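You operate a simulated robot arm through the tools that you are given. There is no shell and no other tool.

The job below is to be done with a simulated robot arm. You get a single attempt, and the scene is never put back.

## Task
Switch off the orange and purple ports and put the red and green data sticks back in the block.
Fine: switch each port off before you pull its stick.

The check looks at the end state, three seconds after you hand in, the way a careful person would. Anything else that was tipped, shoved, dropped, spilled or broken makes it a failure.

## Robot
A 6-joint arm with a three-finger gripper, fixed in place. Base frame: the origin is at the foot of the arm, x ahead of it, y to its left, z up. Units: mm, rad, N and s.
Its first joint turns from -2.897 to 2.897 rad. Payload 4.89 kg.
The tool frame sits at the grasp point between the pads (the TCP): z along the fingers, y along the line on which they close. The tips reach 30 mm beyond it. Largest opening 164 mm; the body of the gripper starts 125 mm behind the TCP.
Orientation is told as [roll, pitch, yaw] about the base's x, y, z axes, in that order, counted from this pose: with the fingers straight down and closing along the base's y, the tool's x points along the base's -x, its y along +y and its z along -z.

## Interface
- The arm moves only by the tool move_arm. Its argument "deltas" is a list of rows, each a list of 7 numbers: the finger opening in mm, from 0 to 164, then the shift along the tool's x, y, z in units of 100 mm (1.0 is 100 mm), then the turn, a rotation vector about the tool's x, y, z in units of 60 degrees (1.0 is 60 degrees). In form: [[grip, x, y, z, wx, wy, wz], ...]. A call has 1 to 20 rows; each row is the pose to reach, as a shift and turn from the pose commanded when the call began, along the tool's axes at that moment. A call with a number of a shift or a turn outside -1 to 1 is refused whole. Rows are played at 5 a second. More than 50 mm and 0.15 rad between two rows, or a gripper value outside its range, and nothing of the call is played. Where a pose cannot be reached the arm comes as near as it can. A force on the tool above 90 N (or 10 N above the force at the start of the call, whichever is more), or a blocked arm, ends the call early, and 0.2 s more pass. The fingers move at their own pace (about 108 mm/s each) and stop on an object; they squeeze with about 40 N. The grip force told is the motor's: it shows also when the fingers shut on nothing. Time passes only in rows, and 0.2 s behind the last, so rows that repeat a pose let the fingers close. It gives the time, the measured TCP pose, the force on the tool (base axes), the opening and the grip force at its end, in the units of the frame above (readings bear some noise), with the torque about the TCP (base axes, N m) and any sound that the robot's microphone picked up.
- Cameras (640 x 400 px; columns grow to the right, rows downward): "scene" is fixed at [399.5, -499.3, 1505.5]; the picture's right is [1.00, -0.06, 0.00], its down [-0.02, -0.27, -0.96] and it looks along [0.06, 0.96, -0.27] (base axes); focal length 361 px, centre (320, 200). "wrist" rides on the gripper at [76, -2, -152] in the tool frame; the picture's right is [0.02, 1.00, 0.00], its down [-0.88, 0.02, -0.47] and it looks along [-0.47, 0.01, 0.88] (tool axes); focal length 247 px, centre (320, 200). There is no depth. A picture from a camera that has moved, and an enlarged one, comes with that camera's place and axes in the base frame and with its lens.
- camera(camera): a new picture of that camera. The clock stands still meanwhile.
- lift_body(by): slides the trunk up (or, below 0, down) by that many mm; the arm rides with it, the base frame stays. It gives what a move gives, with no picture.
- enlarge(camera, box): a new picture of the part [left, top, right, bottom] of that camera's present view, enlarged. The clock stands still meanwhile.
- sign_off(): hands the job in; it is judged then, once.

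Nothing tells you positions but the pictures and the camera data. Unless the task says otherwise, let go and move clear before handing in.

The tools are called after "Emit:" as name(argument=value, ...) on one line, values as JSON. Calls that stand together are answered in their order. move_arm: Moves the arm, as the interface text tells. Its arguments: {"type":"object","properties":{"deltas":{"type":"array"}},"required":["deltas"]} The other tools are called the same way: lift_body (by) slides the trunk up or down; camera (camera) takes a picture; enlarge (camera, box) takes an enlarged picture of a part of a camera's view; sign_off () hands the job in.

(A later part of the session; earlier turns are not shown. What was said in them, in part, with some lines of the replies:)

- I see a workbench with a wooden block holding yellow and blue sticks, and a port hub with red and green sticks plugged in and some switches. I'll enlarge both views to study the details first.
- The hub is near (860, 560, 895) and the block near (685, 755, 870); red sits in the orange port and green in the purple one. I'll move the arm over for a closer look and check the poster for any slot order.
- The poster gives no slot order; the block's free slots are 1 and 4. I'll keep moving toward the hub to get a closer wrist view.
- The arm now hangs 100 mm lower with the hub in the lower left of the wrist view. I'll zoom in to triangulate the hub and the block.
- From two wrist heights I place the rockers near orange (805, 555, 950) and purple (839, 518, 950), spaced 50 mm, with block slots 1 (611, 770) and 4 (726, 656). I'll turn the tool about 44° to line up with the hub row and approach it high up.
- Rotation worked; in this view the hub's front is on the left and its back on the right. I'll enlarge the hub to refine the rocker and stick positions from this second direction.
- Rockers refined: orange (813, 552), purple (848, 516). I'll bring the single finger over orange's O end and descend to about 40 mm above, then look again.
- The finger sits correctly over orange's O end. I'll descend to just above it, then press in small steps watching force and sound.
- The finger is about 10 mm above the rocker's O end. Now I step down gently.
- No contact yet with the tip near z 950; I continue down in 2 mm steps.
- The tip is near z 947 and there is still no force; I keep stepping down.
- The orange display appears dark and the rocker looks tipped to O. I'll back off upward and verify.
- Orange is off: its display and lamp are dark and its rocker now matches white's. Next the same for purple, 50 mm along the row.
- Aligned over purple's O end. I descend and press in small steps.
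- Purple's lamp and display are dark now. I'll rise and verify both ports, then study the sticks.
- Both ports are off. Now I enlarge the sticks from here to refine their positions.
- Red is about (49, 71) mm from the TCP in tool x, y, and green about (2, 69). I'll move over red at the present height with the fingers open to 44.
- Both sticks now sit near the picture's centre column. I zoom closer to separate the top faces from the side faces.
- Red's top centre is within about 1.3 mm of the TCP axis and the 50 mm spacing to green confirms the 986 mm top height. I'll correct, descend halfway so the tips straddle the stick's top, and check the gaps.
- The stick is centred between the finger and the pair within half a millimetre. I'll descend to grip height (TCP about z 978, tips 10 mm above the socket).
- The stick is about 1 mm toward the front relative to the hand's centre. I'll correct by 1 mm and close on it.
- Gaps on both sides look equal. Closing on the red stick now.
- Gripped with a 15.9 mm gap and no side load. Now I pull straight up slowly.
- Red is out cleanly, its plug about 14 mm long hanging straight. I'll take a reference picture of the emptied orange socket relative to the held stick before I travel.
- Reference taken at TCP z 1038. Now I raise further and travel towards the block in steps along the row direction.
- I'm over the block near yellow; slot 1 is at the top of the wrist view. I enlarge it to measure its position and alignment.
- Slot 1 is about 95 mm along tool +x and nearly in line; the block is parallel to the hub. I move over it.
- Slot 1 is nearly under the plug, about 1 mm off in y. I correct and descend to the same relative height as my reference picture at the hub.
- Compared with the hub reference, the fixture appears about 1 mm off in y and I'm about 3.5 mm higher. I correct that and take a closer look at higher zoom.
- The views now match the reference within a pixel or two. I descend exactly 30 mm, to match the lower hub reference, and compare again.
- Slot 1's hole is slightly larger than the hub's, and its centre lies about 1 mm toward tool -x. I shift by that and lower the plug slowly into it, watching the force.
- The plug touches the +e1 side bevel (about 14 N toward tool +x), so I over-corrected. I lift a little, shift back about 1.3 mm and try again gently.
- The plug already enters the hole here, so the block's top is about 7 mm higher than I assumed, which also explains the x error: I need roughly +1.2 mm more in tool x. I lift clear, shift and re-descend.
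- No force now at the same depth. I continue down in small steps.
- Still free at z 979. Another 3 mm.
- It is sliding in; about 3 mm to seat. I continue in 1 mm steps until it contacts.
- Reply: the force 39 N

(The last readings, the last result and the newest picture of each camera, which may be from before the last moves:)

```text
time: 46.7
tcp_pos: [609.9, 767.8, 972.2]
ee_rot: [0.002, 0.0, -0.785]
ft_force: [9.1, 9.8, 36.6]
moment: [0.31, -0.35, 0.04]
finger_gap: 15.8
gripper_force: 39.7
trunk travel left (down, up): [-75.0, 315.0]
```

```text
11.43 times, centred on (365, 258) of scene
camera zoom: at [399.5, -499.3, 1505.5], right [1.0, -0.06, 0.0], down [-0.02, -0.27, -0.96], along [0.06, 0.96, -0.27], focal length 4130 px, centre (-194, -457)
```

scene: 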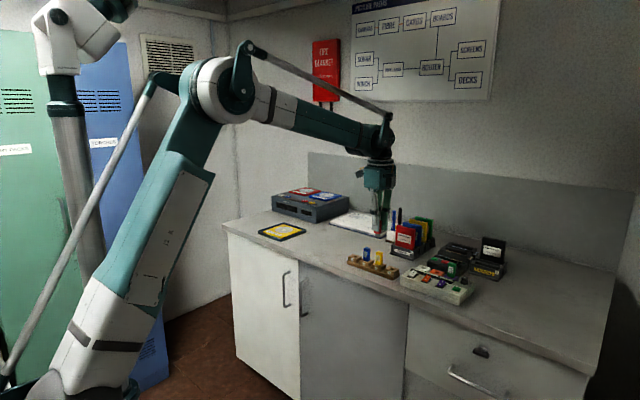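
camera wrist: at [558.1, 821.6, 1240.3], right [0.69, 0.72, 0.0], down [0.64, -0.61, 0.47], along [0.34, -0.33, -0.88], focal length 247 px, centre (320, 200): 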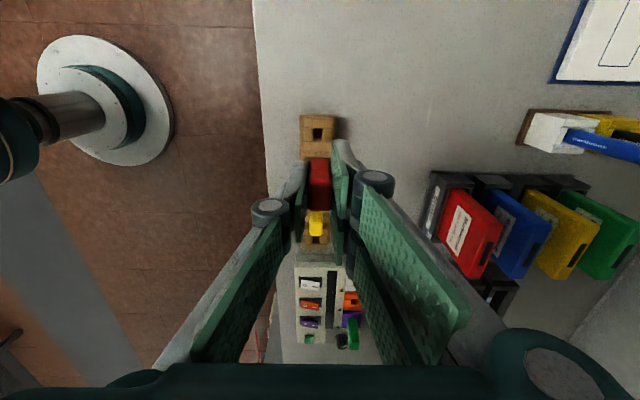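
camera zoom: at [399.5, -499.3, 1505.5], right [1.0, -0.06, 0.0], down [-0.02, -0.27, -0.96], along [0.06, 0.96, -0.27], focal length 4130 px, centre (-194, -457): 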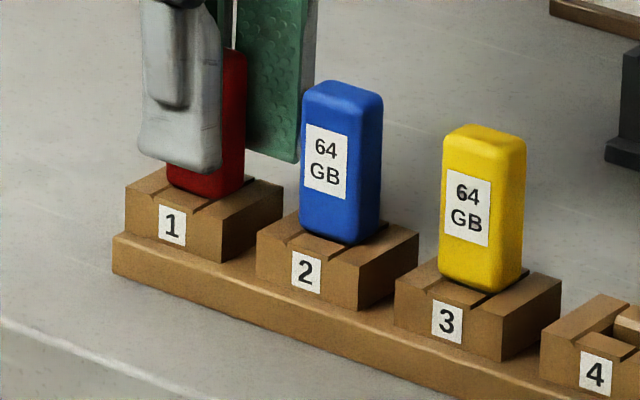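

Contact at about 37 N: it has bottomed out. I relieve the pressure and check the residual forces before letting go.

Emit:
move_arm(deltas=[[0, 0, 0, -0.01, 0, 0, 0], [0, 0, 0, -0.015, 0, 0, 0], [0, 0, 0, -0.015, 0, 0, 0]])

Emit:
enlarge(camera="scene", box=[350, 245, 380, 270])

Emit:
enlarge(camera="wrist", box=[260, 110, 380, 220])

```text
time: 47.5
tcp_pos: [609.6, 767.5, 973.1]
ee_rot: [0.001, 0.0, -0.784]
ft_force: [-0.3, 3.4, 15.5]
moment: [0.02, 0.06, 0.02]
finger_gap: 15.9
gripper_force: 39.8
trunk travel left (down, up): [-75.0, 315.0]
```

```text
16.00 times, centred on (365, 258) of scene
camera zoom: at [399.5, -499.3, 1505.5], right [1.0, -0.06, 0.0], down [-0.02, -0.27, -0.96], along [0.06, 0.96, -0.27], focal length 5782 px, centre (-400, -720)
```

zoom: 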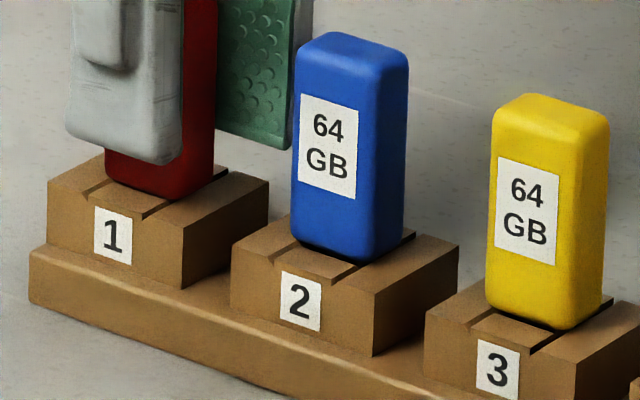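

```text
3.64 times, centred on (320, 165) of wrist
camera zoom: at [554.8, 820.0, 1125.0], right [0.69, 0.72, 0.0], down [0.64, -0.61, 0.47], along [0.34, -0.33, -0.88], focal length 898 px, centre (320, 327)
```

zoom: 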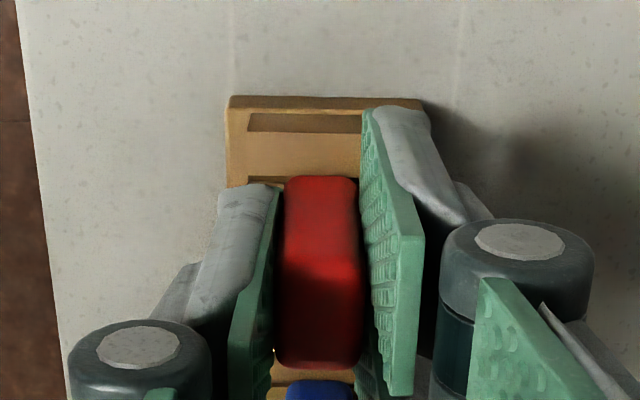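

Red sits like its neighbours. I unload the remaining push, then open the fingers to let go.

Emit:
move_arm(deltas=[[0, 0, 0, -0.005, 0, 0, 0], [0, 0, 0, -0.01, 0, 0, 0], [0, 0, 0, -0.01, 0, 0, 0]])

Emit:
move_arm(deltas=[[20, 0, 0, 0, 0, 0, 0], [30, 0, 0, 0, 0, 0, 0], [36, 0, 0, 0, 0, 0, 0], [36, 0, 0, 0, 0, 0, 0]])

Emit:
enlarge(camera="scene", box=[350, 245, 380, 270])

Emit:
enlarge(camera="wrist", box=[260, 110, 380, 220])

```text
time: 48.3
tcp_pos: [611.3, 769.4, 972.9]
ee_rot: [-0.002, 0.0, -0.784]
ft_force: [0.4, -0.9, -0.5]
moment: [0.0, -0.04, -0.03]
finger_gap: 16.0
gripper_force: 40.4
trunk travel left (down, up): [-75.0, 315.0]
```

```text
time: 49.3
tcp_pos: [610.3, 769.0, 973.3]
ee_rot: [0.0, -0.001, -0.785]
ft_force: [0.4, -0.1, -0.3]
moment: [0.0, -0.01, -0.04]
finger_gap: 36.0
gripper_force: 0.1
trunk travel left (down, up): [-75.0, 315.0]
```

```text
16.00 times, centred on (365, 258) of scene
camera zoom: at [399.5, -499.3, 1505.5], right [1.0, -0.06, 0.0], down [-0.02, -0.27, -0.96], along [0.06, 0.96, -0.27], focal length 5782 px, centre (-400, -720)
```

zoom: 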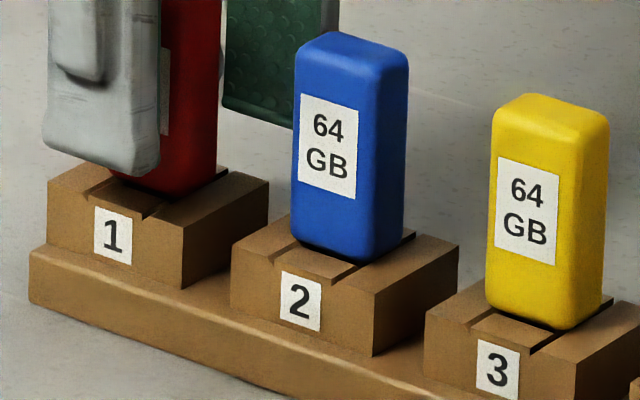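

```text
3.64 times, centred on (320, 165) of wrist
camera zoom: at [555.6, 820.9, 1126.1], right [0.69, 0.72, 0.0], down [0.64, -0.61, 0.47], along [0.34, -0.33, -0.88], focal length 898 px, centre (320, 327)
```

zoom: 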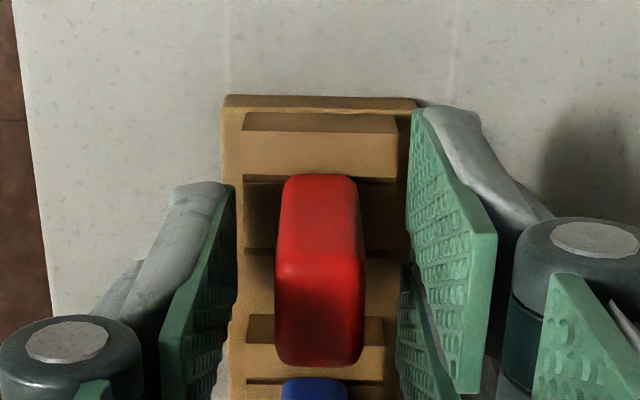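

Red is released and standing upright in slot 1. I raise straight up and check it, then measure the block's slot spacing for slot 4.

Emit:
move_arm(deltas=[[36, 0, 0, -0.2, 0, 0, 0], [36, 0, 0, -0.5, 0, 0, 0], [36, 0, 0, -0.9, 0, 0, 0], [36, 0, 0, -1.0, 0, 0, 0], [36, 0, 0, -1.0, 0, 0, 0]])

Emit:
enlarge(camera="scene", box=[340, 235, 404, 280])

Emit:
enlarge(camera="wrist", box=[280, 90, 360, 270])

```text
time: 50.5
tcp_pos: [610.1, 768.8, 1072.2]
ee_rot: [0.0, 0.0, -0.786]
ft_force: [-0.2, 0.0, -0.2]
moment: [0.05, 0.0, 0.02]
finger_gap: 36.2
gripper_force: 0.0
trunk travel left (down, up): [-75.0, 315.0]
```

```text
8.89 times, centred on (372, 258) of scene
camera zoom: at [399.5, -499.3, 1505.5], right [1.0, -0.06, 0.0], down [-0.02, -0.27, -0.96], along [0.06, 0.96, -0.27], focal length 3212 px, centre (-142, -311)
```

zoom: 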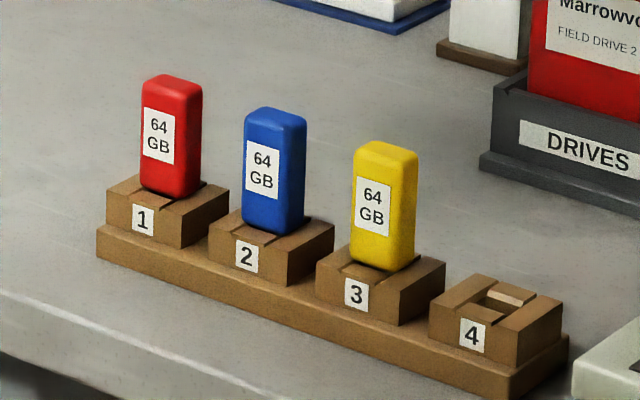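

```text
2.22 times, centred on (320, 180) of wrist
camera zoom: at [555.3, 821.0, 1225.0], right [0.69, 0.72, 0.0], down [0.64, -0.61, 0.47], along [0.34, -0.33, -0.88], focal length 549 px, centre (320, 244)
```

zoom: 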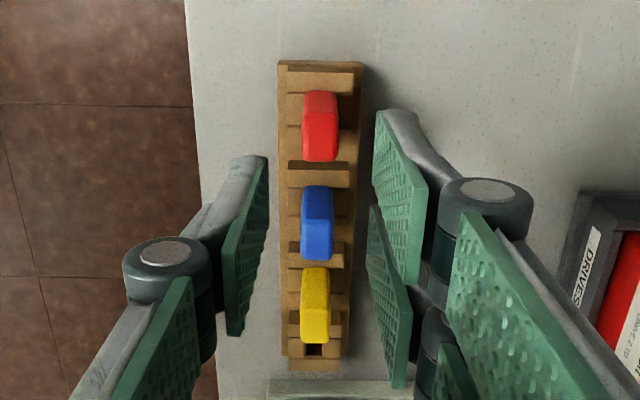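

Red stands properly seated like blue and yellow. I zoom to measure the stick tops and slot 4 from this known pose.

Emit:
enlarge(camera="wrist", box=[295, 125, 345, 205])

Emit:
enlarge(camera="wrist", box=[295, 200, 345, 265])

```text
5.00 times, centred on (320, 165) of wrist
camera zoom: at [555.3, 821.0, 1225.0], right [0.69, 0.72, 0.0], down [0.64, -0.61, 0.47], along [0.34, -0.33, -0.88], focal length 1235 px, centre (320, 375)
```

zoom: 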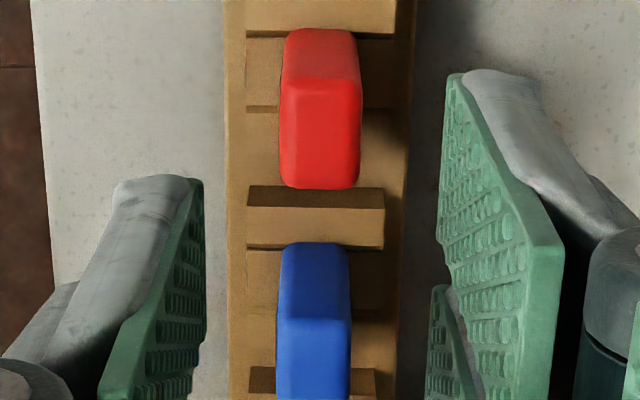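

```text
6.15 times, centred on (320, 232) of wrist
camera zoom: at [555.3, 821.0, 1225.0], right [0.69, 0.72, 0.0], down [0.64, -0.61, 0.47], along [0.34, -0.33, -0.88], focal length 1520 px, centre (320, 0)
```

zoom: 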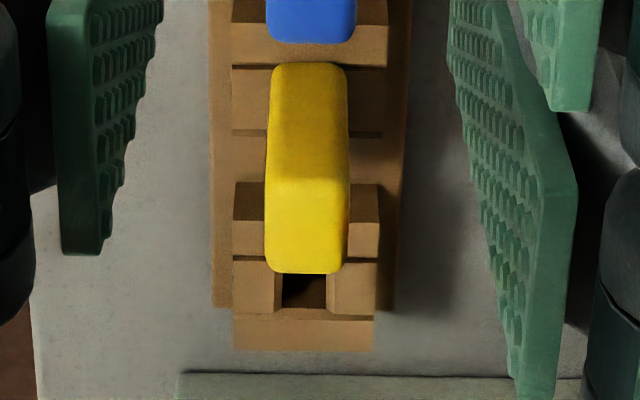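

Slot pitch measures about 53 mm, and the row is parallel to my tool axis. Now I travel back to the green stick, 346 mm along tool -x and 70 mm along +y.

Emit:
move_arm(deltas=[[36, -0.4, 0.08, 0, 0, 0, 0], [36, -0.8, 0.16, 0, 0, 0, 0], [36, -1.0, 0.2, 0, 0, 0, 0]])

Emit:
move_arm(deltas=[[36, -0.4, 0.08, 0, 0, 0, 0], [36, -0.8, 0.16, 0, 0, 0, 0], [36, -1.0, 0.2, 0, 0, 0, 0]])

Emit:
move_arm(deltas=[[36, -0.4, 0.12, 0, 0, 0, 0], [36, -0.8, 0.24, 0, 0, 0, 0], [36, -1.0, 0.2955, 0, 0, 0, 0]])

Emit:
move_arm(deltas=[[36, -0.2, 0, 0, 0, 0, 0], [36, -0.462, 0, 0, 0, 0, 0], [36, -0.462, 0, 0, 0, 0, 0]])

Emit:
camera(camera="wrist")

Emit:
enlarge(camera="wrist", box=[260, 110, 380, 220])

```text
time: 51.3
tcp_pos: [695.5, 710.8, 1072.7]
ee_rot: [-0.001, 0.0, -0.785]
ft_force: [-1.5, 0.3, -0.3]
moment: [-0.13, -0.12, 0.01]
finger_gap: 35.9
gripper_force: 0.0
trunk travel left (down, up): [-75.0, 315.0]
```

```text
time: 52.1
tcp_pos: [780.2, 656.2, 1072.7]
ee_rot: [-0.001, -0.001, -0.782]
ft_force: [-0.7, 0.7, 0.0]
moment: [-0.17, -0.21, -0.02]
finger_gap: 36.1
gripper_force: 0.0
trunk travel left (down, up): [-75.0, 315.0]
```

```text
time: 52.9
tcp_pos: [869.8, 606.2, 1074.1]
ee_rot: [-0.002, 0.001, -0.783]
ft_force: [-1.2, 2.0, 0.8]
moment: [-0.17, -0.12, 0.01]
finger_gap: 36.4
gripper_force: 0.1
trunk travel left (down, up): [-75.0, 315.0]
```

```text
time: 53.7
tcp_pos: [903.2, 573.9, 1075.2]
ee_rot: [0.0, 0.0, -0.785]
ft_force: [-1.2, 0.5, 0.7]
moment: [-0.02, 0.0, 0.01]
finger_gap: 36.0
gripper_force: 0.0
trunk travel left (down, up): [-75.0, 315.0]
```

```text
taken
camera wrist: at [848.7, 626.0, 1227.1], right [0.69, 0.72, 0.0], down [0.64, -0.61, 0.47], along [0.34, -0.33, -0.88], focal length 247 px, centre (320, 200)
```

wrist: 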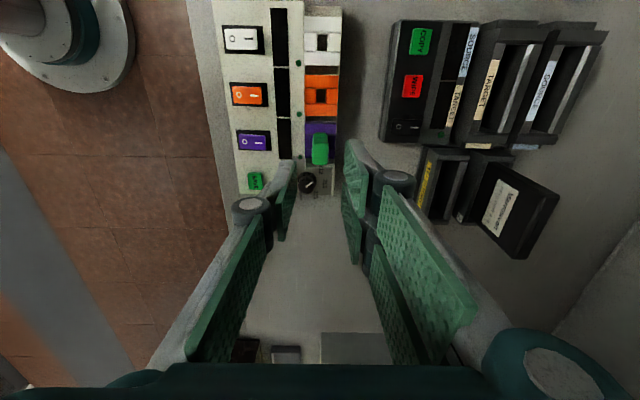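

```text
3.64 times, centred on (320, 165) of wrist
camera zoom: at [848.7, 626.0, 1227.1], right [0.69, 0.72, 0.0], down [0.64, -0.61, 0.47], along [0.34, -0.33, -0.88], focal length 898 px, centre (320, 327)
```

zoom: 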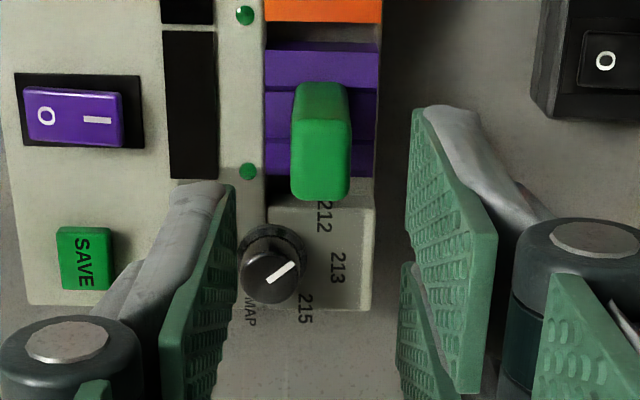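

The arm reaches green with some margin; it's about 0.9 mm off in x and 0.5 in y, and the knob is 20 mm clear of the fingers. I correct and descend halfway.

Emit:
move_arm(deltas=[[36, -0.006, 0.005, 0.2, 0, 0, 0], [36, -0.006, 0.005, 0.4, 0, 0, 0], [36, -0.006, 0.005, 0.5, 0, 0, 0], [36, -0.006, 0.005, 0.5, 0, 0, 0]])

Emit:
enlarge(camera="wrist", box=[260, 110, 380, 220])

Emit:
enlarge(camera="wrist", box=[285, 140, 355, 205])

```text
time: 54.7
tcp_pos: [904.9, 574.4, 1023.1]
ee_rot: [-0.002, 0.0, -0.785]
ft_force: [-0.5, 0.8, 0.2]
moment: [-0.01, 0.03, 0.0]
finger_gap: 36.1
gripper_force: 0.1
trunk travel left (down, up): [-75.0, 315.0]
```

```text
3.64 times, centred on (320, 165) of wrist
camera zoom: at [850.0, 626.4, 1176.0], right [0.69, 0.72, 0.0], down [0.64, -0.61, 0.47], along [0.34, -0.33, -0.88], focal length 898 px, centre (320, 327)
```

zoom: 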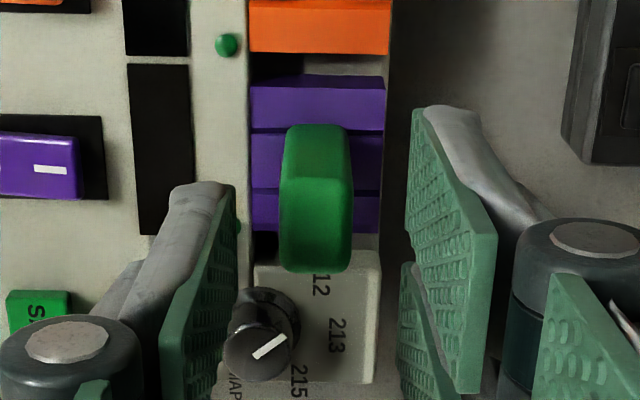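

```text
6.15 times, centred on (320, 172) of wrist
camera zoom: at [850.0, 626.4, 1176.0], right [0.69, 0.72, 0.0], down [0.64, -0.61, 0.47], along [0.34, -0.33, -0.88], focal length 1520 px, centre (320, 369)
```

zoom: 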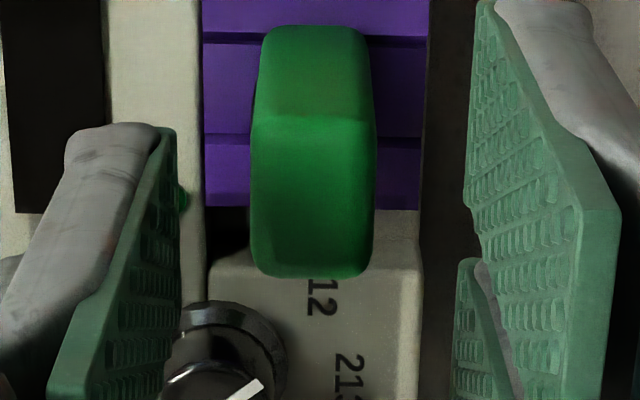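

Nearly centred; I shift 0.5 mm toward the front and descend to grip height.

Emit:
move_arm(deltas=[[36, 0, -0.005, 0.12, 0, 0, 0], [36, 0, -0.005, 0.24, 0, 0, 0], [36, 0, -0.005, 0.36, 0, 0, 0], [36, 0, -0.005, 0.44, 0, 0, 0], [24, 0, -0.005, 0.44, 0, 0, 0], [24, 0, -0.005, 0.44, 0, 0, 0]])

Emit:
enlarge(camera="wrist", box=[285, 150, 355, 215])

Emit:
enlarge(camera="scene", box=[420, 240, 490, 295])

```text
time: 56.1
tcp_pos: [905.1, 572.1, 979.1]
ee_rot: [-0.001, -0.001, -0.785]
ft_force: [-0.1, -0.4, 0.5]
moment: [0.04, -0.01, -0.01]
finger_gap: 24.1
gripper_force: 0.0
trunk travel left (down, up): [-75.0, 315.0]
```

```text
6.15 times, centred on (320, 182) of wrist
camera zoom: at [849.6, 624.5, 1132.1], right [0.69, 0.72, 0.0], down [0.64, -0.61, 0.47], along [0.34, -0.33, -0.88], focal length 1520 px, centre (320, 308)
```

zoom: 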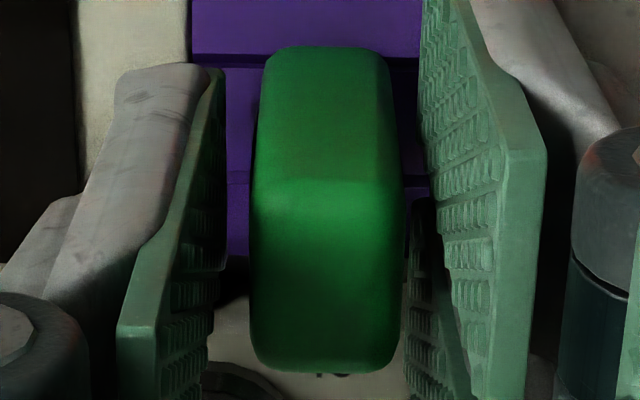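

```text
7.27 times, centred on (455, 268) of scene
camera zoom: at [399.5, -499.3, 1505.5], right [1.0, -0.06, 0.0], down [-0.02, -0.27, -0.96], along [0.06, 0.96, -0.27], focal length 2628 px, centre (-662, -291)
```

zoom: 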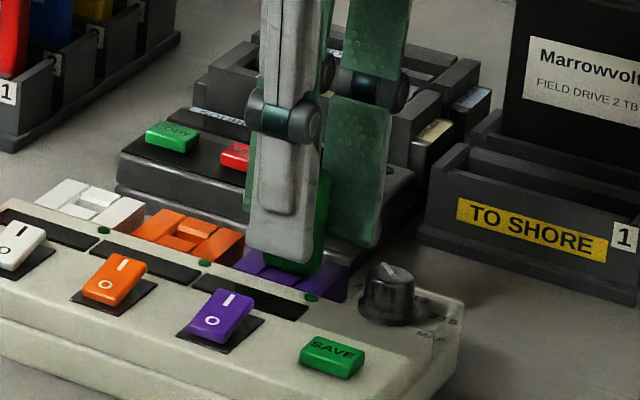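

Green sits about 0.5 mm toward the pair and 0.6 mm in x compared with how I held red. I correct both and close.

Emit:
move_arm(deltas=[[24, 0.006, 0.005, 0, 0, 0, 0], [24, 0.006, 0.005, 0, 0, 0, 0]])

Emit:
enlarge(camera="wrist", box=[285, 150, 355, 215])

```text
time: 56.7
tcp_pos: [903.9, 573.4, 980.3]
ee_rot: [-0.001, -0.002, -0.785]
ft_force: [0.5, 0.5, 0.0]
moment: [0.0, 0.0, 0.02]
finger_gap: 23.9
gripper_force: 0.0
trunk travel left (down, up): [-75.0, 315.0]
```

```text
6.15 times, centred on (320, 182) of wrist
camera zoom: at [849.4, 625.5, 1132.1], right [0.69, 0.72, 0.0], down [0.64, -0.61, 0.47], along [0.34, -0.33, -0.88], focal length 1520 px, centre (320, 308)
```

zoom: 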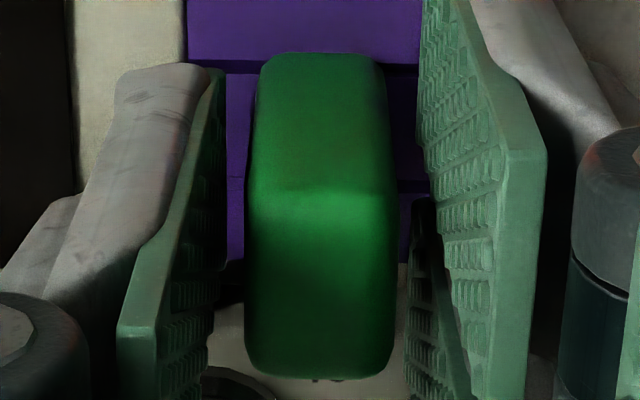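

Now it matches the red grip picture exactly. Closing on green.

Emit:
move_arm(deltas=[[18, 0, 0, 0, 0, 0, 0], [0, 0, 0, 0, 0, 0, 0], [0, 0, 0, 0, 0, 0, 0], [0, 0, 0, 0, 0, 0, 0]])

Emit:
move_arm(deltas=[[0, 0, 0, -0.03, 0, 0, 0], [0, 0, 0, -0.06, 0, 0, 0], [0, 0, 0, -0.1, 0, 0, 0], [0, 0, 0, -0.15, 0, 0, 0], [0, 0, 0, -0.2, 0, 0, 0], [0, 0, 0, -0.25, 0, 0, 0], [0, 0, 0, -0.3, 0, 0, 0], [0, 0, 0, -0.3, 0, 0, 0]])

Emit:
enlarge(camera="wrist", box=[290, 120, 350, 180])

Emit:
enlarge(camera="scene", box=[400, 225, 490, 295])

```text
time: 57.7
tcp_pos: [905.0, 572.9, 979.4]
ee_rot: [0.001, 0.0, -0.786]
ft_force: [0.3, 0.7, 0.0]
moment: [0.05, 0.0, 0.03]
finger_gap: 15.9
gripper_force: 39.4
trunk travel left (down, up): [-75.0, 315.0]
```

```text
time: 59.5
tcp_pos: [905.0, 573.6, 1008.2]
ee_rot: [0.0, 0.0, -0.784]
ft_force: [-0.9, 1.1, -0.1]
moment: [0.0, 0.0, -0.04]
finger_gap: 16.0
gripper_force: 40.1
trunk travel left (down, up): [-75.0, 315.0]
```

```text
6.67 times, centred on (320, 150) of wrist
camera zoom: at [849.9, 625.7, 1161.5], right [0.69, 0.72, 0.0], down [0.64, -0.61, 0.47], along [0.34, -0.33, -0.88], focal length 1646 px, centre (320, 533)
```

zoom: 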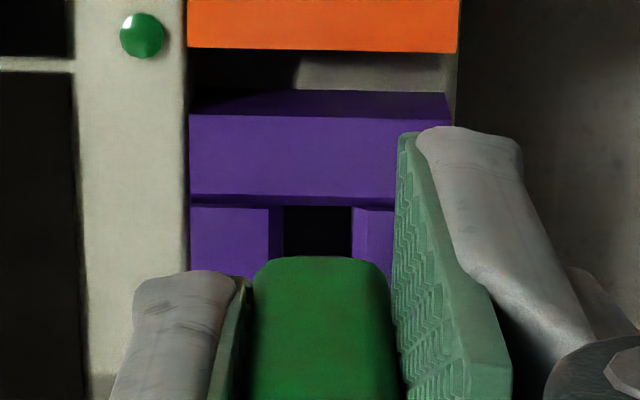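

```text
5.71 times, centred on (445, 260) of scene
camera zoom: at [399.5, -499.3, 1505.5], right [1.0, -0.06, 0.0], down [-0.02, -0.27, -0.96], along [0.06, 0.96, -0.27], focal length 2065 px, centre (-394, -143)
```

zoom: 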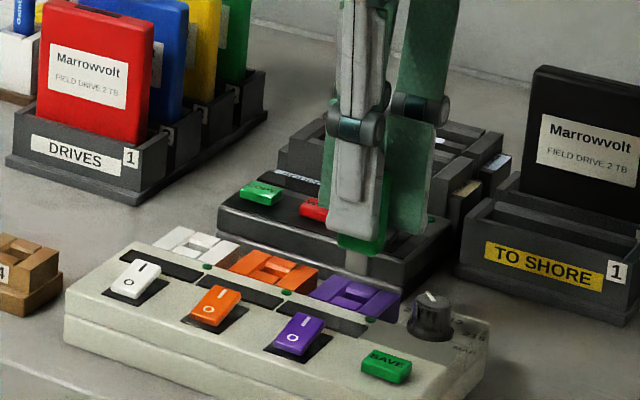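

Green is out cleanly and the hub hasn't moved. I raise it and travel to slot 4, about 187 mm along tool +x and 70 mm along -y.

Emit:
move_arm(deltas=[[0, 0, 0, -0.25, 0, 0, 0], [0, 0, 0, -0.5, 0, 0, 0], [0, 0, 0, -0.7, 0, 0, 0], [0, 0.3, -0.12, -0.7, 0, 0, 0], [0, 0.6, -0.24, -0.7, 0, 0, 0], [0, 0.9, -0.36, -0.7, 0, 0, 0], [0, 0.9, -0.36, -0.7, 0, 0, 0]])

Emit:
move_arm(deltas=[[0, 0.3, -0.12, 0, 0, 0, 0], [0, 0.6, -0.24, 0, 0, 0, 0], [0, 0.967, -0.34, 0, 0, 0, 0], [0, 0.967, -0.34, 0, 0, 0, 0]])

Emit:
camera(camera="wrist")

Emit:
enlarge(camera="wrist", box=[280, 90, 360, 190])

```text
time: 61.1
tcp_pos: [815.1, 611.9, 1080.3]
ee_rot: [-0.001, -0.001, -0.786]
ft_force: [-0.3, 0.4, 0.1]
moment: [0.05, 0.02, 0.04]
finger_gap: 15.8
gripper_force: 40.0
trunk travel left (down, up): [-75.0, 315.0]
```

```text
time: 62.1
tcp_pos: [723.7, 657.2, 1079.7]
ee_rot: [-0.001, -0.001, -0.783]
ft_force: [-0.4, -0.2, -0.1]
moment: [0.05, 0.02, -0.01]
finger_gap: 16.2
gripper_force: 40.1
trunk travel left (down, up): [-75.0, 315.0]
```

```text
taken
camera wrist: at [668.6, 709.7, 1233.5], right [0.69, 0.72, 0.0], down [0.64, -0.61, 0.47], along [0.34, -0.33, -0.88], focal length 247 px, centre (320, 200)
```

wrist: 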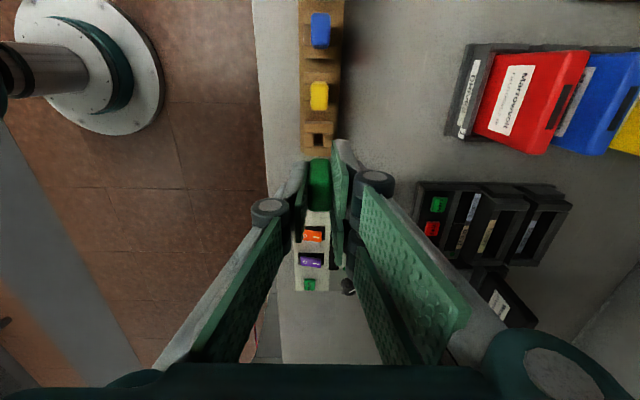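

```text
4.00 times, centred on (320, 140) of wrist
camera zoom: at [668.6, 709.7, 1233.5], right [0.69, 0.72, 0.0], down [0.64, -0.61, 0.47], along [0.34, -0.33, -0.88], focal length 988 px, centre (320, 440)
```

zoom: 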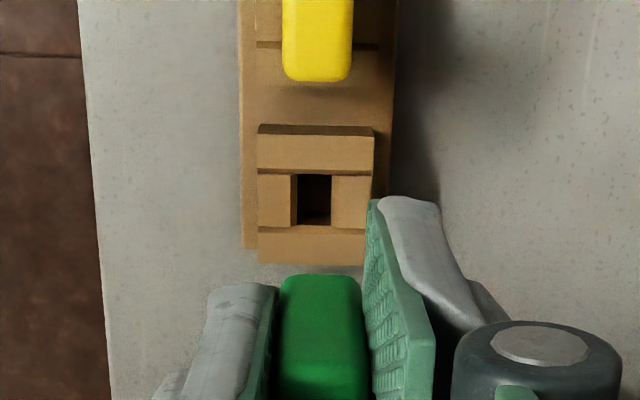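

Slot 4's hole is about 3–4 mm off along x and 1.5–2 mm in y. I correct most of that and descend to the height of my slot 1 reference picture for a like-for-like comparison.

Emit:
move_arm(deltas=[[0, -0.03, -0.015, 0.15, 0, 0, 0], [0, -0.03, -0.015, 0.3, 0, 0, 0], [0, -0.03, -0.015, 0.45, 0, 0, 0], [0, -0.03, -0.015, 0.58, 0, 0, 0], [0, -0.03, -0.015, 0.58, 0, 0, 0]])

Emit:
enlarge(camera="wrist", box=[290, 120, 350, 180])

Emit:
enlarge(camera="scene", box=[360, 235, 410, 285])

```text
time: 63.3
tcp_pos: [726.0, 653.2, 1020.5]
ee_rot: [0.0, 0.001, -0.786]
ft_force: [0.0, 0.0, -0.7]
moment: [0.0, 0.01, 0.01]
finger_gap: 15.7
gripper_force: 39.8
trunk travel left (down, up): [-75.0, 315.0]
```

```text
6.67 times, centred on (320, 150) of wrist
camera zoom: at [670.4, 705.6, 1173.5], right [0.69, 0.72, 0.0], down [0.64, -0.61, 0.47], along [0.34, -0.33, -0.88], focal length 1646 px, centre (320, 533)
```

zoom: 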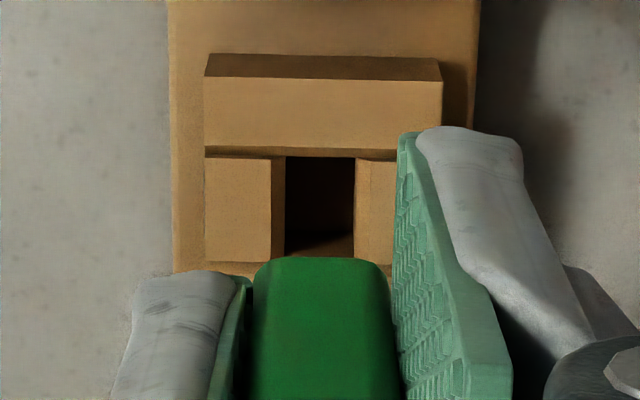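

```text
8.00 times, centred on (385, 260) of scene
camera zoom: at [399.5, -499.3, 1505.5], right [1.0, -0.06, 0.0], down [-0.02, -0.27, -0.96], along [0.06, 0.96, -0.27], focal length 2891 px, centre (-200, -280)
```

zoom: 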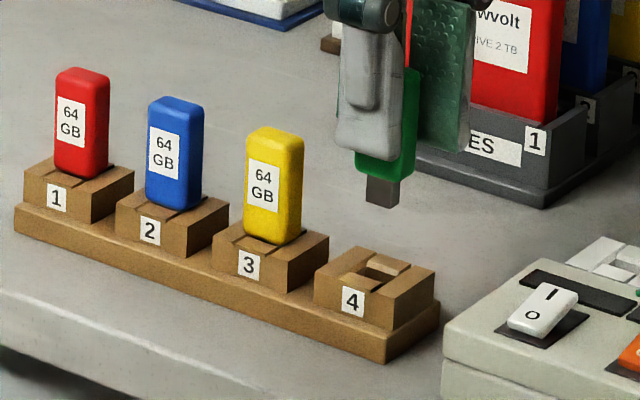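

Compared with the slot 1 picture, I need about +1.3 mm in x and +0.6 mm in y. I apply that and descend to just above the hole, checking the view.

Emit:
move_arm(deltas=[[0, 0.013, 0.006, 0, 0, 0, 0], [0, 0.013, 0.006, 0.15, 0, 0, 0], [0, 0.013, 0.006, 0.3, 0, 0, 0], [0, 0.013, 0.006, 0.3, 0, 0, 0]])

Emit:
enlarge(camera="wrist", box=[290, 120, 350, 180])

Emit:
enlarge(camera="scene", box=[365, 245, 405, 280])

```text
time: 64.3
tcp_pos: [722.9, 654.2, 990.3]
ee_rot: [0.001, -0.001, -0.786]
ft_force: [0.1, -1.1, -0.7]
moment: [0.0, -0.01, -0.02]
finger_gap: 16.1
gripper_force: 40.1
trunk travel left (down, up): [-75.0, 315.0]
```

```text
6.67 times, centred on (320, 150) of wrist
camera zoom: at [668.0, 706.7, 1143.3], right [0.69, 0.72, 0.0], down [0.64, -0.61, 0.47], along [0.34, -0.33, -0.88], focal length 1646 px, centre (320, 533)
```

zoom: 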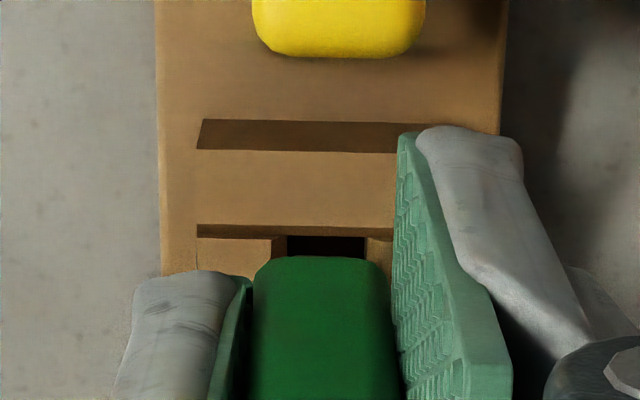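

```text
11.43 times, centred on (385, 262) of scene
camera zoom: at [399.5, -499.3, 1505.5], right [1.0, -0.06, 0.0], down [-0.02, -0.27, -0.96], along [0.06, 0.96, -0.27], focal length 4130 px, centre (-423, -514)
```

zoom: 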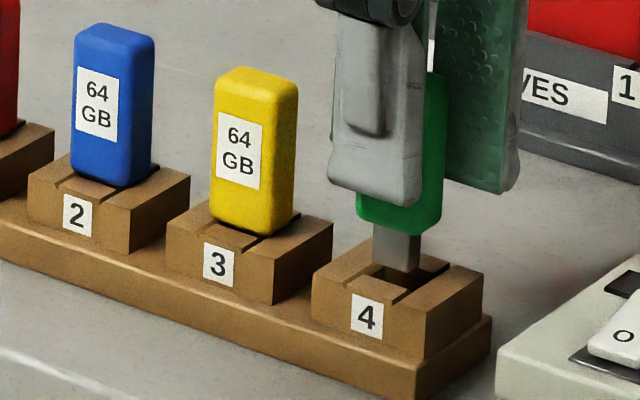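

The arm's actual move differed a bit from the command; by this view the fixture must shift about 9 px, i.e. TCP -1.2 mm in x and +1.3 mm in y. I servo at this height.

Emit:
move_arm(deltas=[[0, -0.012, 0.013, 0, 0, 0, 0], [0, -0.012, 0.013, 0, 0, 0, 0], [0, -0.012, 0.013, 0, 0, 0, 0]])

Emit:
enlarge(camera="wrist", box=[290, 120, 350, 180])

Emit:
enlarge(camera="scene", box=[365, 245, 405, 280])

```text
time: 65.1
tcp_pos: [724.9, 655.4, 991.4]
ee_rot: [0.0, 0.0, -0.787]
ft_force: [-0.3, 1.1, -0.4]
moment: [0.02, 0.0, -0.03]
finger_gap: 16.0
gripper_force: 40.2
trunk travel left (down, up): [-75.0, 315.0]
```

```text
6.67 times, centred on (320, 150) of wrist
camera zoom: at [670.3, 706.8, 1143.5], right [0.69, 0.72, 0.0], down [0.64, -0.61, 0.47], along [0.34, -0.33, -0.88], focal length 1646 px, centre (320, 533)
```

zoom: 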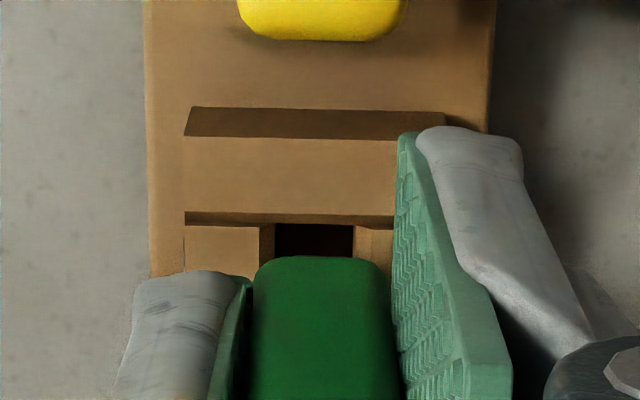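

```text
11.43 times, centred on (385, 262) of scene
camera zoom: at [399.5, -499.3, 1505.5], right [1.0, -0.06, 0.0], down [-0.02, -0.27, -0.96], along [0.06, 0.96, -0.27], focal length 4130 px, centre (-423, -514)
```

zoom: 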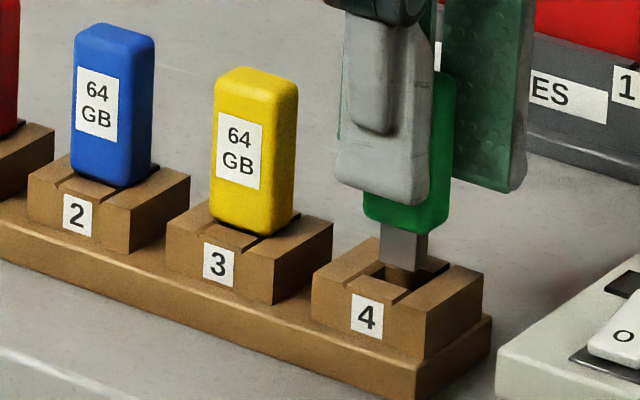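

Within 0.4 mm of the ideal now. I trim that and lower the plug into the hole in small steps.

Emit:
move_arm(deltas=[[0, 0.004, -0.004, 0, 0, 0, 0], [0, 0.004, -0.004, 0.03, 0, 0, 0], [0, 0.004, -0.004, 0.06, 0, 0, 0], [0, 0.004, -0.004, 0.09, 0, 0, 0], [0, 0.004, -0.004, 0.09, 0, 0, 0]])

Emit:
enlarge(camera="wrist", box=[290, 120, 350, 180])

Emit:
enlarge(camera="scene", box=[365, 245, 405, 280])

```text
time: 66.3
tcp_pos: [725.3, 655.5, 981.9]
ee_rot: [0.0, 0.0, -0.785]
ft_force: [-0.3, -0.2, 0.1]
moment: [0.01, -0.02, -0.03]
finger_gap: 16.1
gripper_force: 39.9
trunk travel left (down, up): [-75.0, 315.0]
```

```text
6.67 times, centred on (320, 150) of wrist
camera zoom: at [669.7, 706.2, 1134.4], right [0.69, 0.72, 0.0], down [0.64, -0.61, 0.47], along [0.34, -0.33, -0.88], focal length 1646 px, centre (320, 533)
```

zoom: 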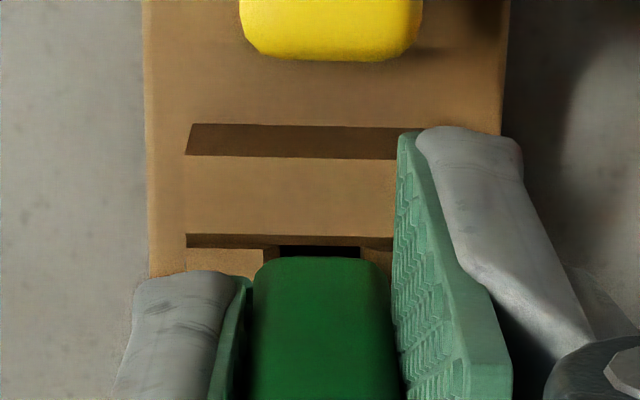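

```text
11.43 times, centred on (385, 262) of scene
camera zoom: at [399.5, -499.3, 1505.5], right [1.0, -0.06, 0.0], down [-0.02, -0.27, -0.96], along [0.06, 0.96, -0.27], focal length 4130 px, centre (-423, -514)
```

zoom: 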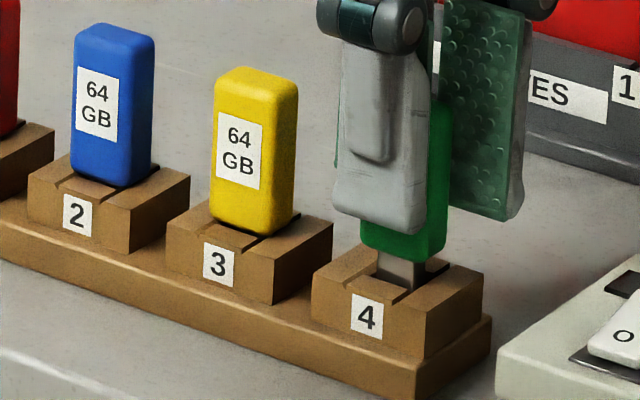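

Entering without force. Relative to slot 1's picture at this depth I'm still about 0.6–0.8 mm short in x and y, so I trim by 0.6/0.5 mm and check the force.

Emit:
move_arm(deltas=[[0, 0.006, 0.005, 0, 0, 0, 0], [0, 0.006, 0.005, 0, 0, 0, 0]])

Emit:
move_arm(deltas=[[0, 0, 0, 0.01, 0, 0, 0], [0, 0, 0, 0.02, 0, 0, 0], [0, 0, 0, 0.02, 0, 0, 0]])

```text
time: 66.9
tcp_pos: [724.6, 656.3, 982.6]
ee_rot: [-0.001, 0.001, -0.786]
ft_force: [-0.6, -0.2, 0.2]
moment: [0.0, 0.0, 0.0]
finger_gap: 16.0
gripper_force: 40.0
trunk travel left (down, up): [-75.0, 315.0]
```

```text
time: 67.7
tcp_pos: [726.5, 655.5, 980.6]
ee_rot: [0.0, 0.001, -0.786]
ft_force: [0.4, 0.1, 0.5]
moment: [0.02, 0.01, 0.02]
finger_gap: 16.0
gripper_force: 39.9
trunk travel left (down, up): [-75.0, 315.0]
```

Still no contact force. I continue down in 2 mm steps.

Emit:
move_arm(deltas=[[0, 0, 0, 0.01, 0, 0, 0], [0, 0, 0, 0.02, 0, 0, 0], [0, 0, 0, 0.02, 0, 0, 0]])

Emit:
enlarge(camera="wrist", box=[290, 120, 350, 180])

Emit:
enlarge(camera="scene", box=[365, 245, 405, 280])

```text
time: 68.5
tcp_pos: [725.3, 655.2, 978.4]
ee_rot: [0.001, -0.001, -0.786]
ft_force: [0.6, 0.1, -0.7]
moment: [0.01, 0.0, 0.01]
finger_gap: 16.1
gripper_force: 40.2
trunk travel left (down, up): [-75.0, 315.0]
```

```text
6.67 times, centred on (320, 150) of wrist
camera zoom: at [670.1, 707.2, 1130.8], right [0.69, 0.72, 0.0], down [0.64, -0.61, 0.47], along [0.34, -0.33, -0.88], focal length 1646 px, centre (320, 533)
```

zoom: 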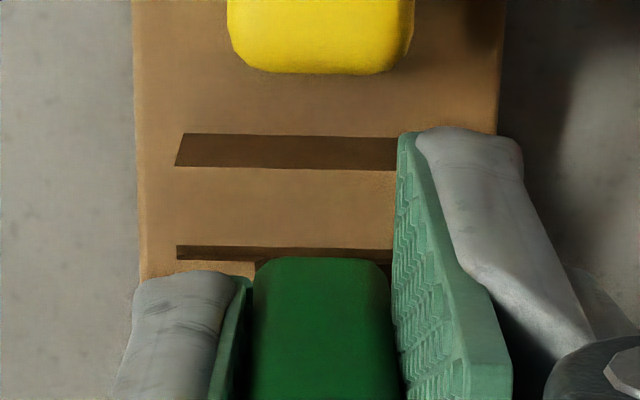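

```text
11.43 times, centred on (385, 262) of scene
camera zoom: at [399.5, -499.3, 1505.5], right [1.0, -0.06, 0.0], down [-0.02, -0.27, -0.96], along [0.06, 0.96, -0.27], focal length 4130 px, centre (-423, -514)
```

zoom: 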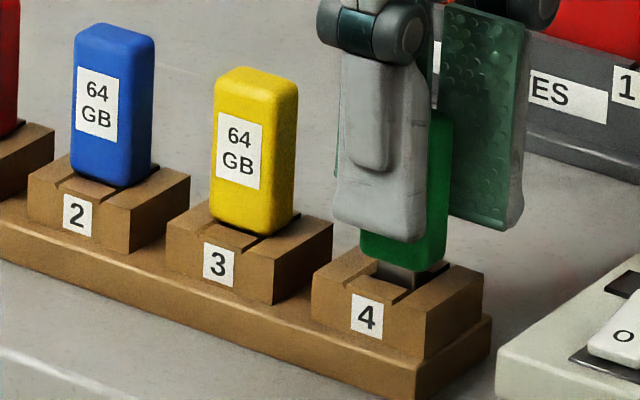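

The plug is about two-thirds in with no load. I keep going down gently to the seat near z 973.

Emit:
move_arm(deltas=[[0, 0, 0, 0.01, 0, 0, 0], [0, 0, 0, 0.02, 0, 0, 0], [0, 0, 0, 0.03, 0, 0, 0], [0, 0, 0, 0.03, 0, 0, 0]])

Emit:
move_arm(deltas=[[0, 0, 0, 0.005, 0, 0, 0], [0, 0, 0, 0.01, 0, 0, 0], [0, 0, 0, 0.01, 0, 0, 0]])

Emit:
enlarge(camera="scene", box=[365, 245, 405, 280])

```text
time: 69.5
tcp_pos: [724.8, 656.5, 974.9]
ee_rot: [0.0, -0.001, -0.786]
ft_force: [0.2, -0.1, -0.5]
moment: [0.01, -0.04, -0.02]
finger_gap: 15.7
gripper_force: 39.7
trunk travel left (down, up): [-75.0, 315.0]
```

```text
time: 70.3
tcp_pos: [724.9, 656.6, 972.9]
ee_rot: [-0.001, 0.001, -0.785]
ft_force: [0.1, -1.2, -0.5]
moment: [0.02, 0.01, 0.01]
finger_gap: 15.9
gripper_force: 39.9
trunk travel left (down, up): [-75.0, 315.0]
```

```text
11.43 times, centred on (385, 262) of scene
camera zoom: at [399.5, -499.3, 1505.5], right [1.0, -0.06, 0.0], down [-0.02, -0.27, -0.96], along [0.06, 0.96, -0.27], focal length 4130 px, centre (-423, -514)
```

zoom: 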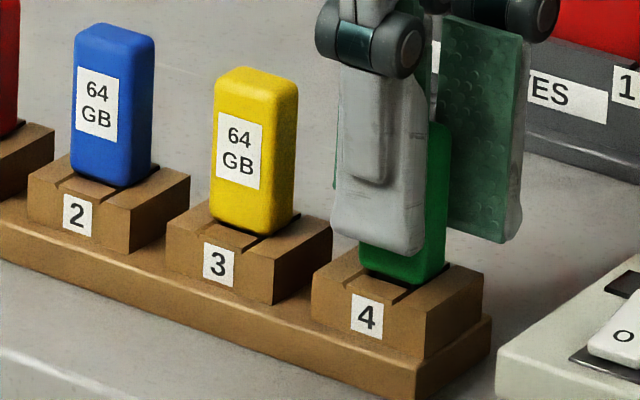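

Green is almost down on the block. Small steps until contact shows.

Emit:
move_arm(deltas=[[0, 0, 0, 0.005, 0, 0, 0], [0, 0, 0, 0.01, 0, 0, 0], [0, 0, 0, 0.01, 0, 0, 0]])

```text
time: 71.1
tcp_pos: [723.6, 655.0, 972.2]
ee_rot: [0.001, -0.001, -0.786]
ft_force: [1.3, -0.5, 6.1]
moment: [-0.03, -0.09, 0.0]
finger_gap: 15.7
gripper_force: 40.5
trunk travel left (down, up): [-75.0, 315.0]
```

Seated with light contact (6 N). I press half a millimetre more to be sure, unload, then release.

Emit:
move_arm(deltas=[[0, 0, 0, 0.006, 0, 0, 0], [0, 0, 0, 0.006, 0, 0, 0]])

Emit:
move_arm(deltas=[[0, 0, 0, -0.005, 0, 0, 0], [0, 0, 0, -0.009, 0, 0, 0], [0, 0, 0, -0.009, 0, 0, 0]])

Emit:
enlarge(camera="scene", box=[365, 245, 405, 280])

```text
time: 71.7
tcp_pos: [724.4, 654.4, 973.5]
ee_rot: [0.0, 0.001, -0.786]
ft_force: [5.4, 1.6, 16.9]
moment: [0.06, -0.23, 0.02]
finger_gap: 15.7
gripper_force: 40.0
trunk travel left (down, up): [-75.0, 315.0]
```

```text
time: 72.5
tcp_pos: [724.4, 655.4, 973.3]
ee_rot: [0.001, 0.001, -0.785]
ft_force: [-0.3, -0.8, -0.7]
moment: [0.01, 0.0, -0.01]
finger_gap: 15.9
gripper_force: 40.0
trunk travel left (down, up): [-75.0, 315.0]
```

```text
11.43 times, centred on (385, 262) of scene
camera zoom: at [399.5, -499.3, 1505.5], right [1.0, -0.06, 0.0], down [-0.02, -0.27, -0.96], along [0.06, 0.96, -0.27], focal length 4130 px, centre (-423, -514)
```

zoom: 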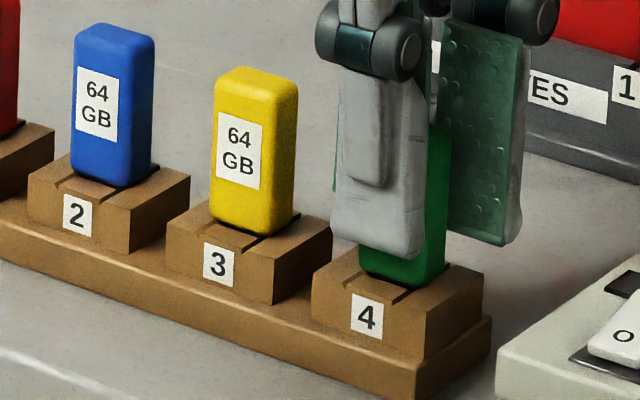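

Green is seated in slot 4 with no residual load. I open the fingers to 36 and rise straight up.

Emit:
move_arm(deltas=[[20, 0, 0, 0, 0, 0, 0], [30, 0, 0, 0, 0, 0, 0], [36, 0, 0, 0, 0, 0, 0], [36, 0, 0, 0, 0, 0, 0]])

Emit:
enlarge(camera="wrist", box=[260, 110, 380, 220])

Emit:
move_arm(deltas=[[36, 0, 0, -0.1, 0, 0, 0], [36, 0, 0, -0.3, 0, 0, 0], [36, 0, 0, -0.6, 0, 0, 0], [36, 0, 0, -1.0, 0, 0, 0], [36, 0, 0, -1.0, 0, 0, 0]])

Emit:
enlarge(camera="scene", box=[340, 235, 410, 285])

Emit:
enlarge(camera="wrist", box=[280, 60, 360, 220])

```text
time: 73.5
tcp_pos: [724.4, 654.6, 973.9]
ee_rot: [-0.001, -0.001, -0.786]
ft_force: [-0.5, 0.1, -0.5]
moment: [0.02, -0.01, 0.01]
finger_gap: 36.2
gripper_force: 0.0
trunk travel left (down, up): [-75.0, 315.0]
```

```text
3.64 times, centred on (320, 165) of wrist
camera zoom: at [669.8, 706.7, 1126.3], right [0.69, 0.72, 0.0], down [0.64, -0.61, 0.47], along [0.34, -0.33, -0.88], focal length 898 px, centre (320, 327)
```

zoom: 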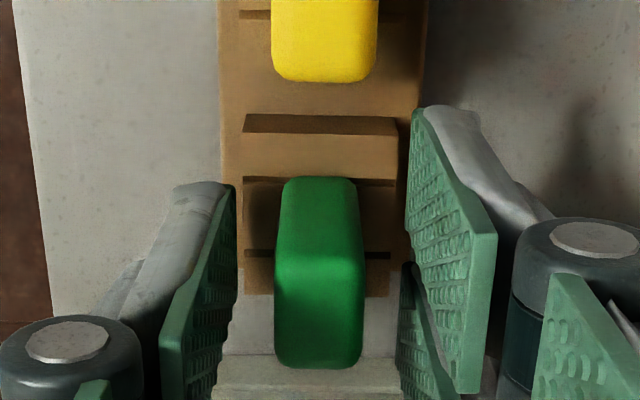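

```text
time: 74.7
tcp_pos: [727.5, 654.4, 1074.6]
ee_rot: [0.0, -0.001, -0.785]
ft_force: [-0.1, 0.0, 0.5]
moment: [0.0, -0.02, 0.0]
finger_gap: 36.3
gripper_force: 0.0
trunk travel left (down, up): [-75.0, 315.0]
```

```text
8.00 times, centred on (375, 260) of scene
camera zoom: at [399.5, -499.3, 1505.5], right [1.0, -0.06, 0.0], down [-0.02, -0.27, -0.96], along [0.06, 0.96, -0.27], focal length 2891 px, centre (-120, -280)
```

zoom: 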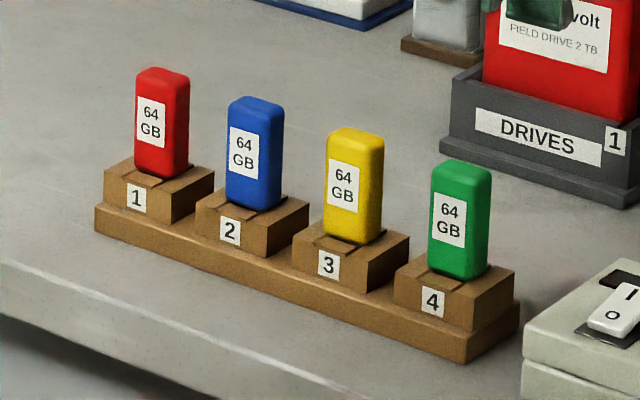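

```text
2.50 times, centred on (320, 140) of wrist
camera zoom: at [672.2, 706.2, 1227.8], right [0.69, 0.72, 0.0], down [0.64, -0.61, 0.47], along [0.34, -0.33, -0.88], focal length 617 px, centre (320, 350)
```

zoom: 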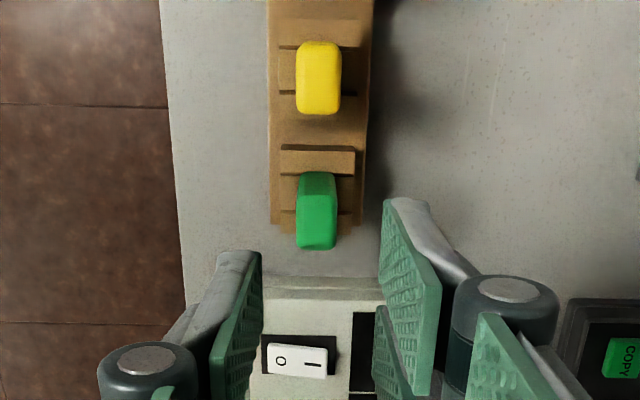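

All four sticks stand alike in the block and the block hasn't moved. I'll withdraw the arm up and back, then do a last check of the hub against the first picture.

Emit:
move_arm(deltas=[[36, 0, 0, -0.5, 0, 0, 0], [36, 0, 0, -1.0, 0, 0, 0], [36, 0, 0, -1.0, 0, 0, 0]])

Emit:
move_arm(deltas=[[36, 0, -0.5, 0, 0, 0, 0], [36, 0, -1.0, 0, 0, 0, 0], [36, 0, -1.0, 0, 0, 0, 0]])

Emit:
enlarge(camera="scene", box=[330, 230, 490, 310])

Emit:
enlarge(camera="scene", box=[390, 255, 480, 310])

Emit:
camera(camera="scene")

```text
time: 75.5
tcp_pos: [727.1, 654.4, 1177.4]
ee_rot: [-0.001, -0.002, -0.786]
ft_force: [0.5, 0.5, -0.3]
moment: [0.04, -0.04, -0.01]
finger_gap: 35.9
gripper_force: 0.1
trunk travel left (down, up): [-75.0, 315.0]
```

```text
time: 76.3
tcp_pos: [653.8, 582.2, 1176.9]
ee_rot: [0.001, 0.001, -0.786]
ft_force: [-0.2, 0.1, 0.1]
moment: [0.03, -0.06, -0.01]
finger_gap: 36.3
gripper_force: 0.0
trunk travel left (down, up): [-75.0, 315.0]
```

```text
4.00 times, centred on (410, 270) of scene
camera zoom: at [399.5, -499.3, 1505.5], right [1.0, -0.06, 0.0], down [-0.02, -0.27, -0.96], along [0.06, 0.96, -0.27], focal length 1446 px, centre (-40, -80)
```

zoom: 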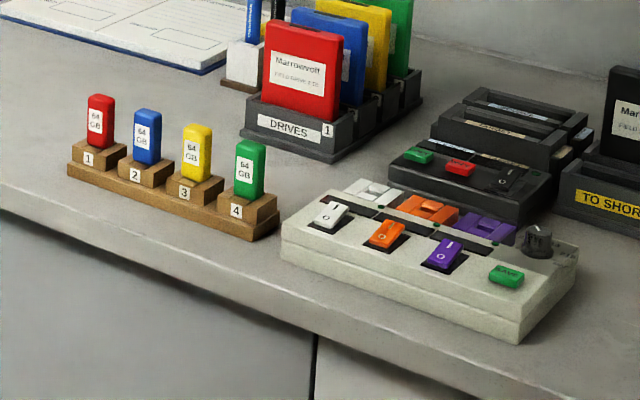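

```text
7.11 times, centred on (435, 282) of scene
camera zoom: at [399.5, -499.3, 1505.5], right [1.0, -0.06, 0.0], down [-0.02, -0.27, -0.96], along [0.06, 0.96, -0.27], focal length 2570 px, centre (-498, -387)
```

zoom: 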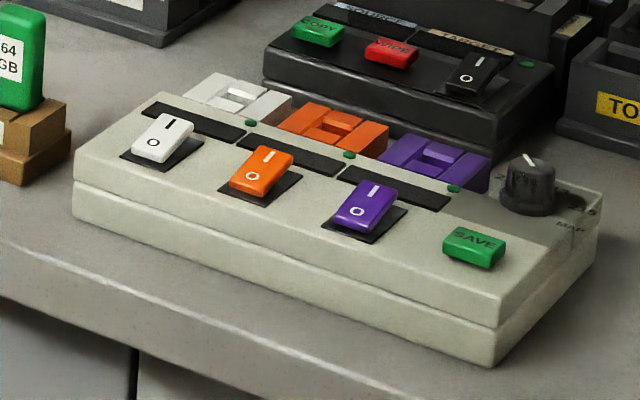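

```text
taken
```

scene: 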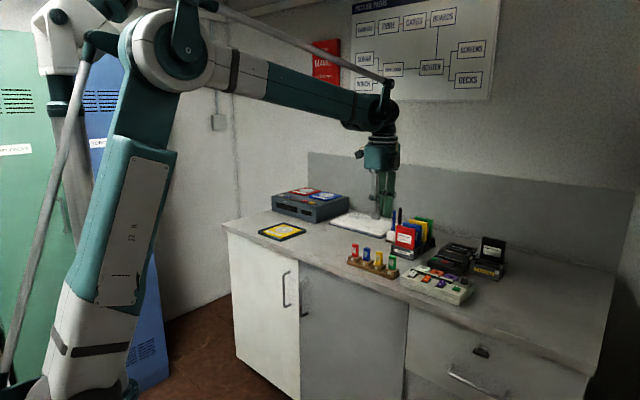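

The three rockers all show off and every lamp and display on the hub is dark. The hub and block are exactly where they were, and the red and green sticks stand seated in slots 1 and 4. The arm is clear, so I hand in.

Emit:
sign_off()

```text
The job is handed in.
```

The orange and purple ports are off, and both sticks are back in the block: red in slot 1 and green in slot 4. I switched each port off before pulling its stick.

- **Ports:** in the last pictures both rockers sit at O, and all the lamps and displays on the hub are dark.
- **Sticks:** both stand upright and fully seated, level with the blue and yellow ones. Nothing said which stick goes in which slot, so I followed the red, blue, yellow, green order of the drive rack behind the block.
- **Surroundings:** the hub and block are where they started, going by the first and last pictures. On my first try at slot 1, the plug pushed against the edge of the hole with about 14 N. I lifted off and realigned, and the block did not shift.

The gripper is empty and the arm was moved clear before I handed in.
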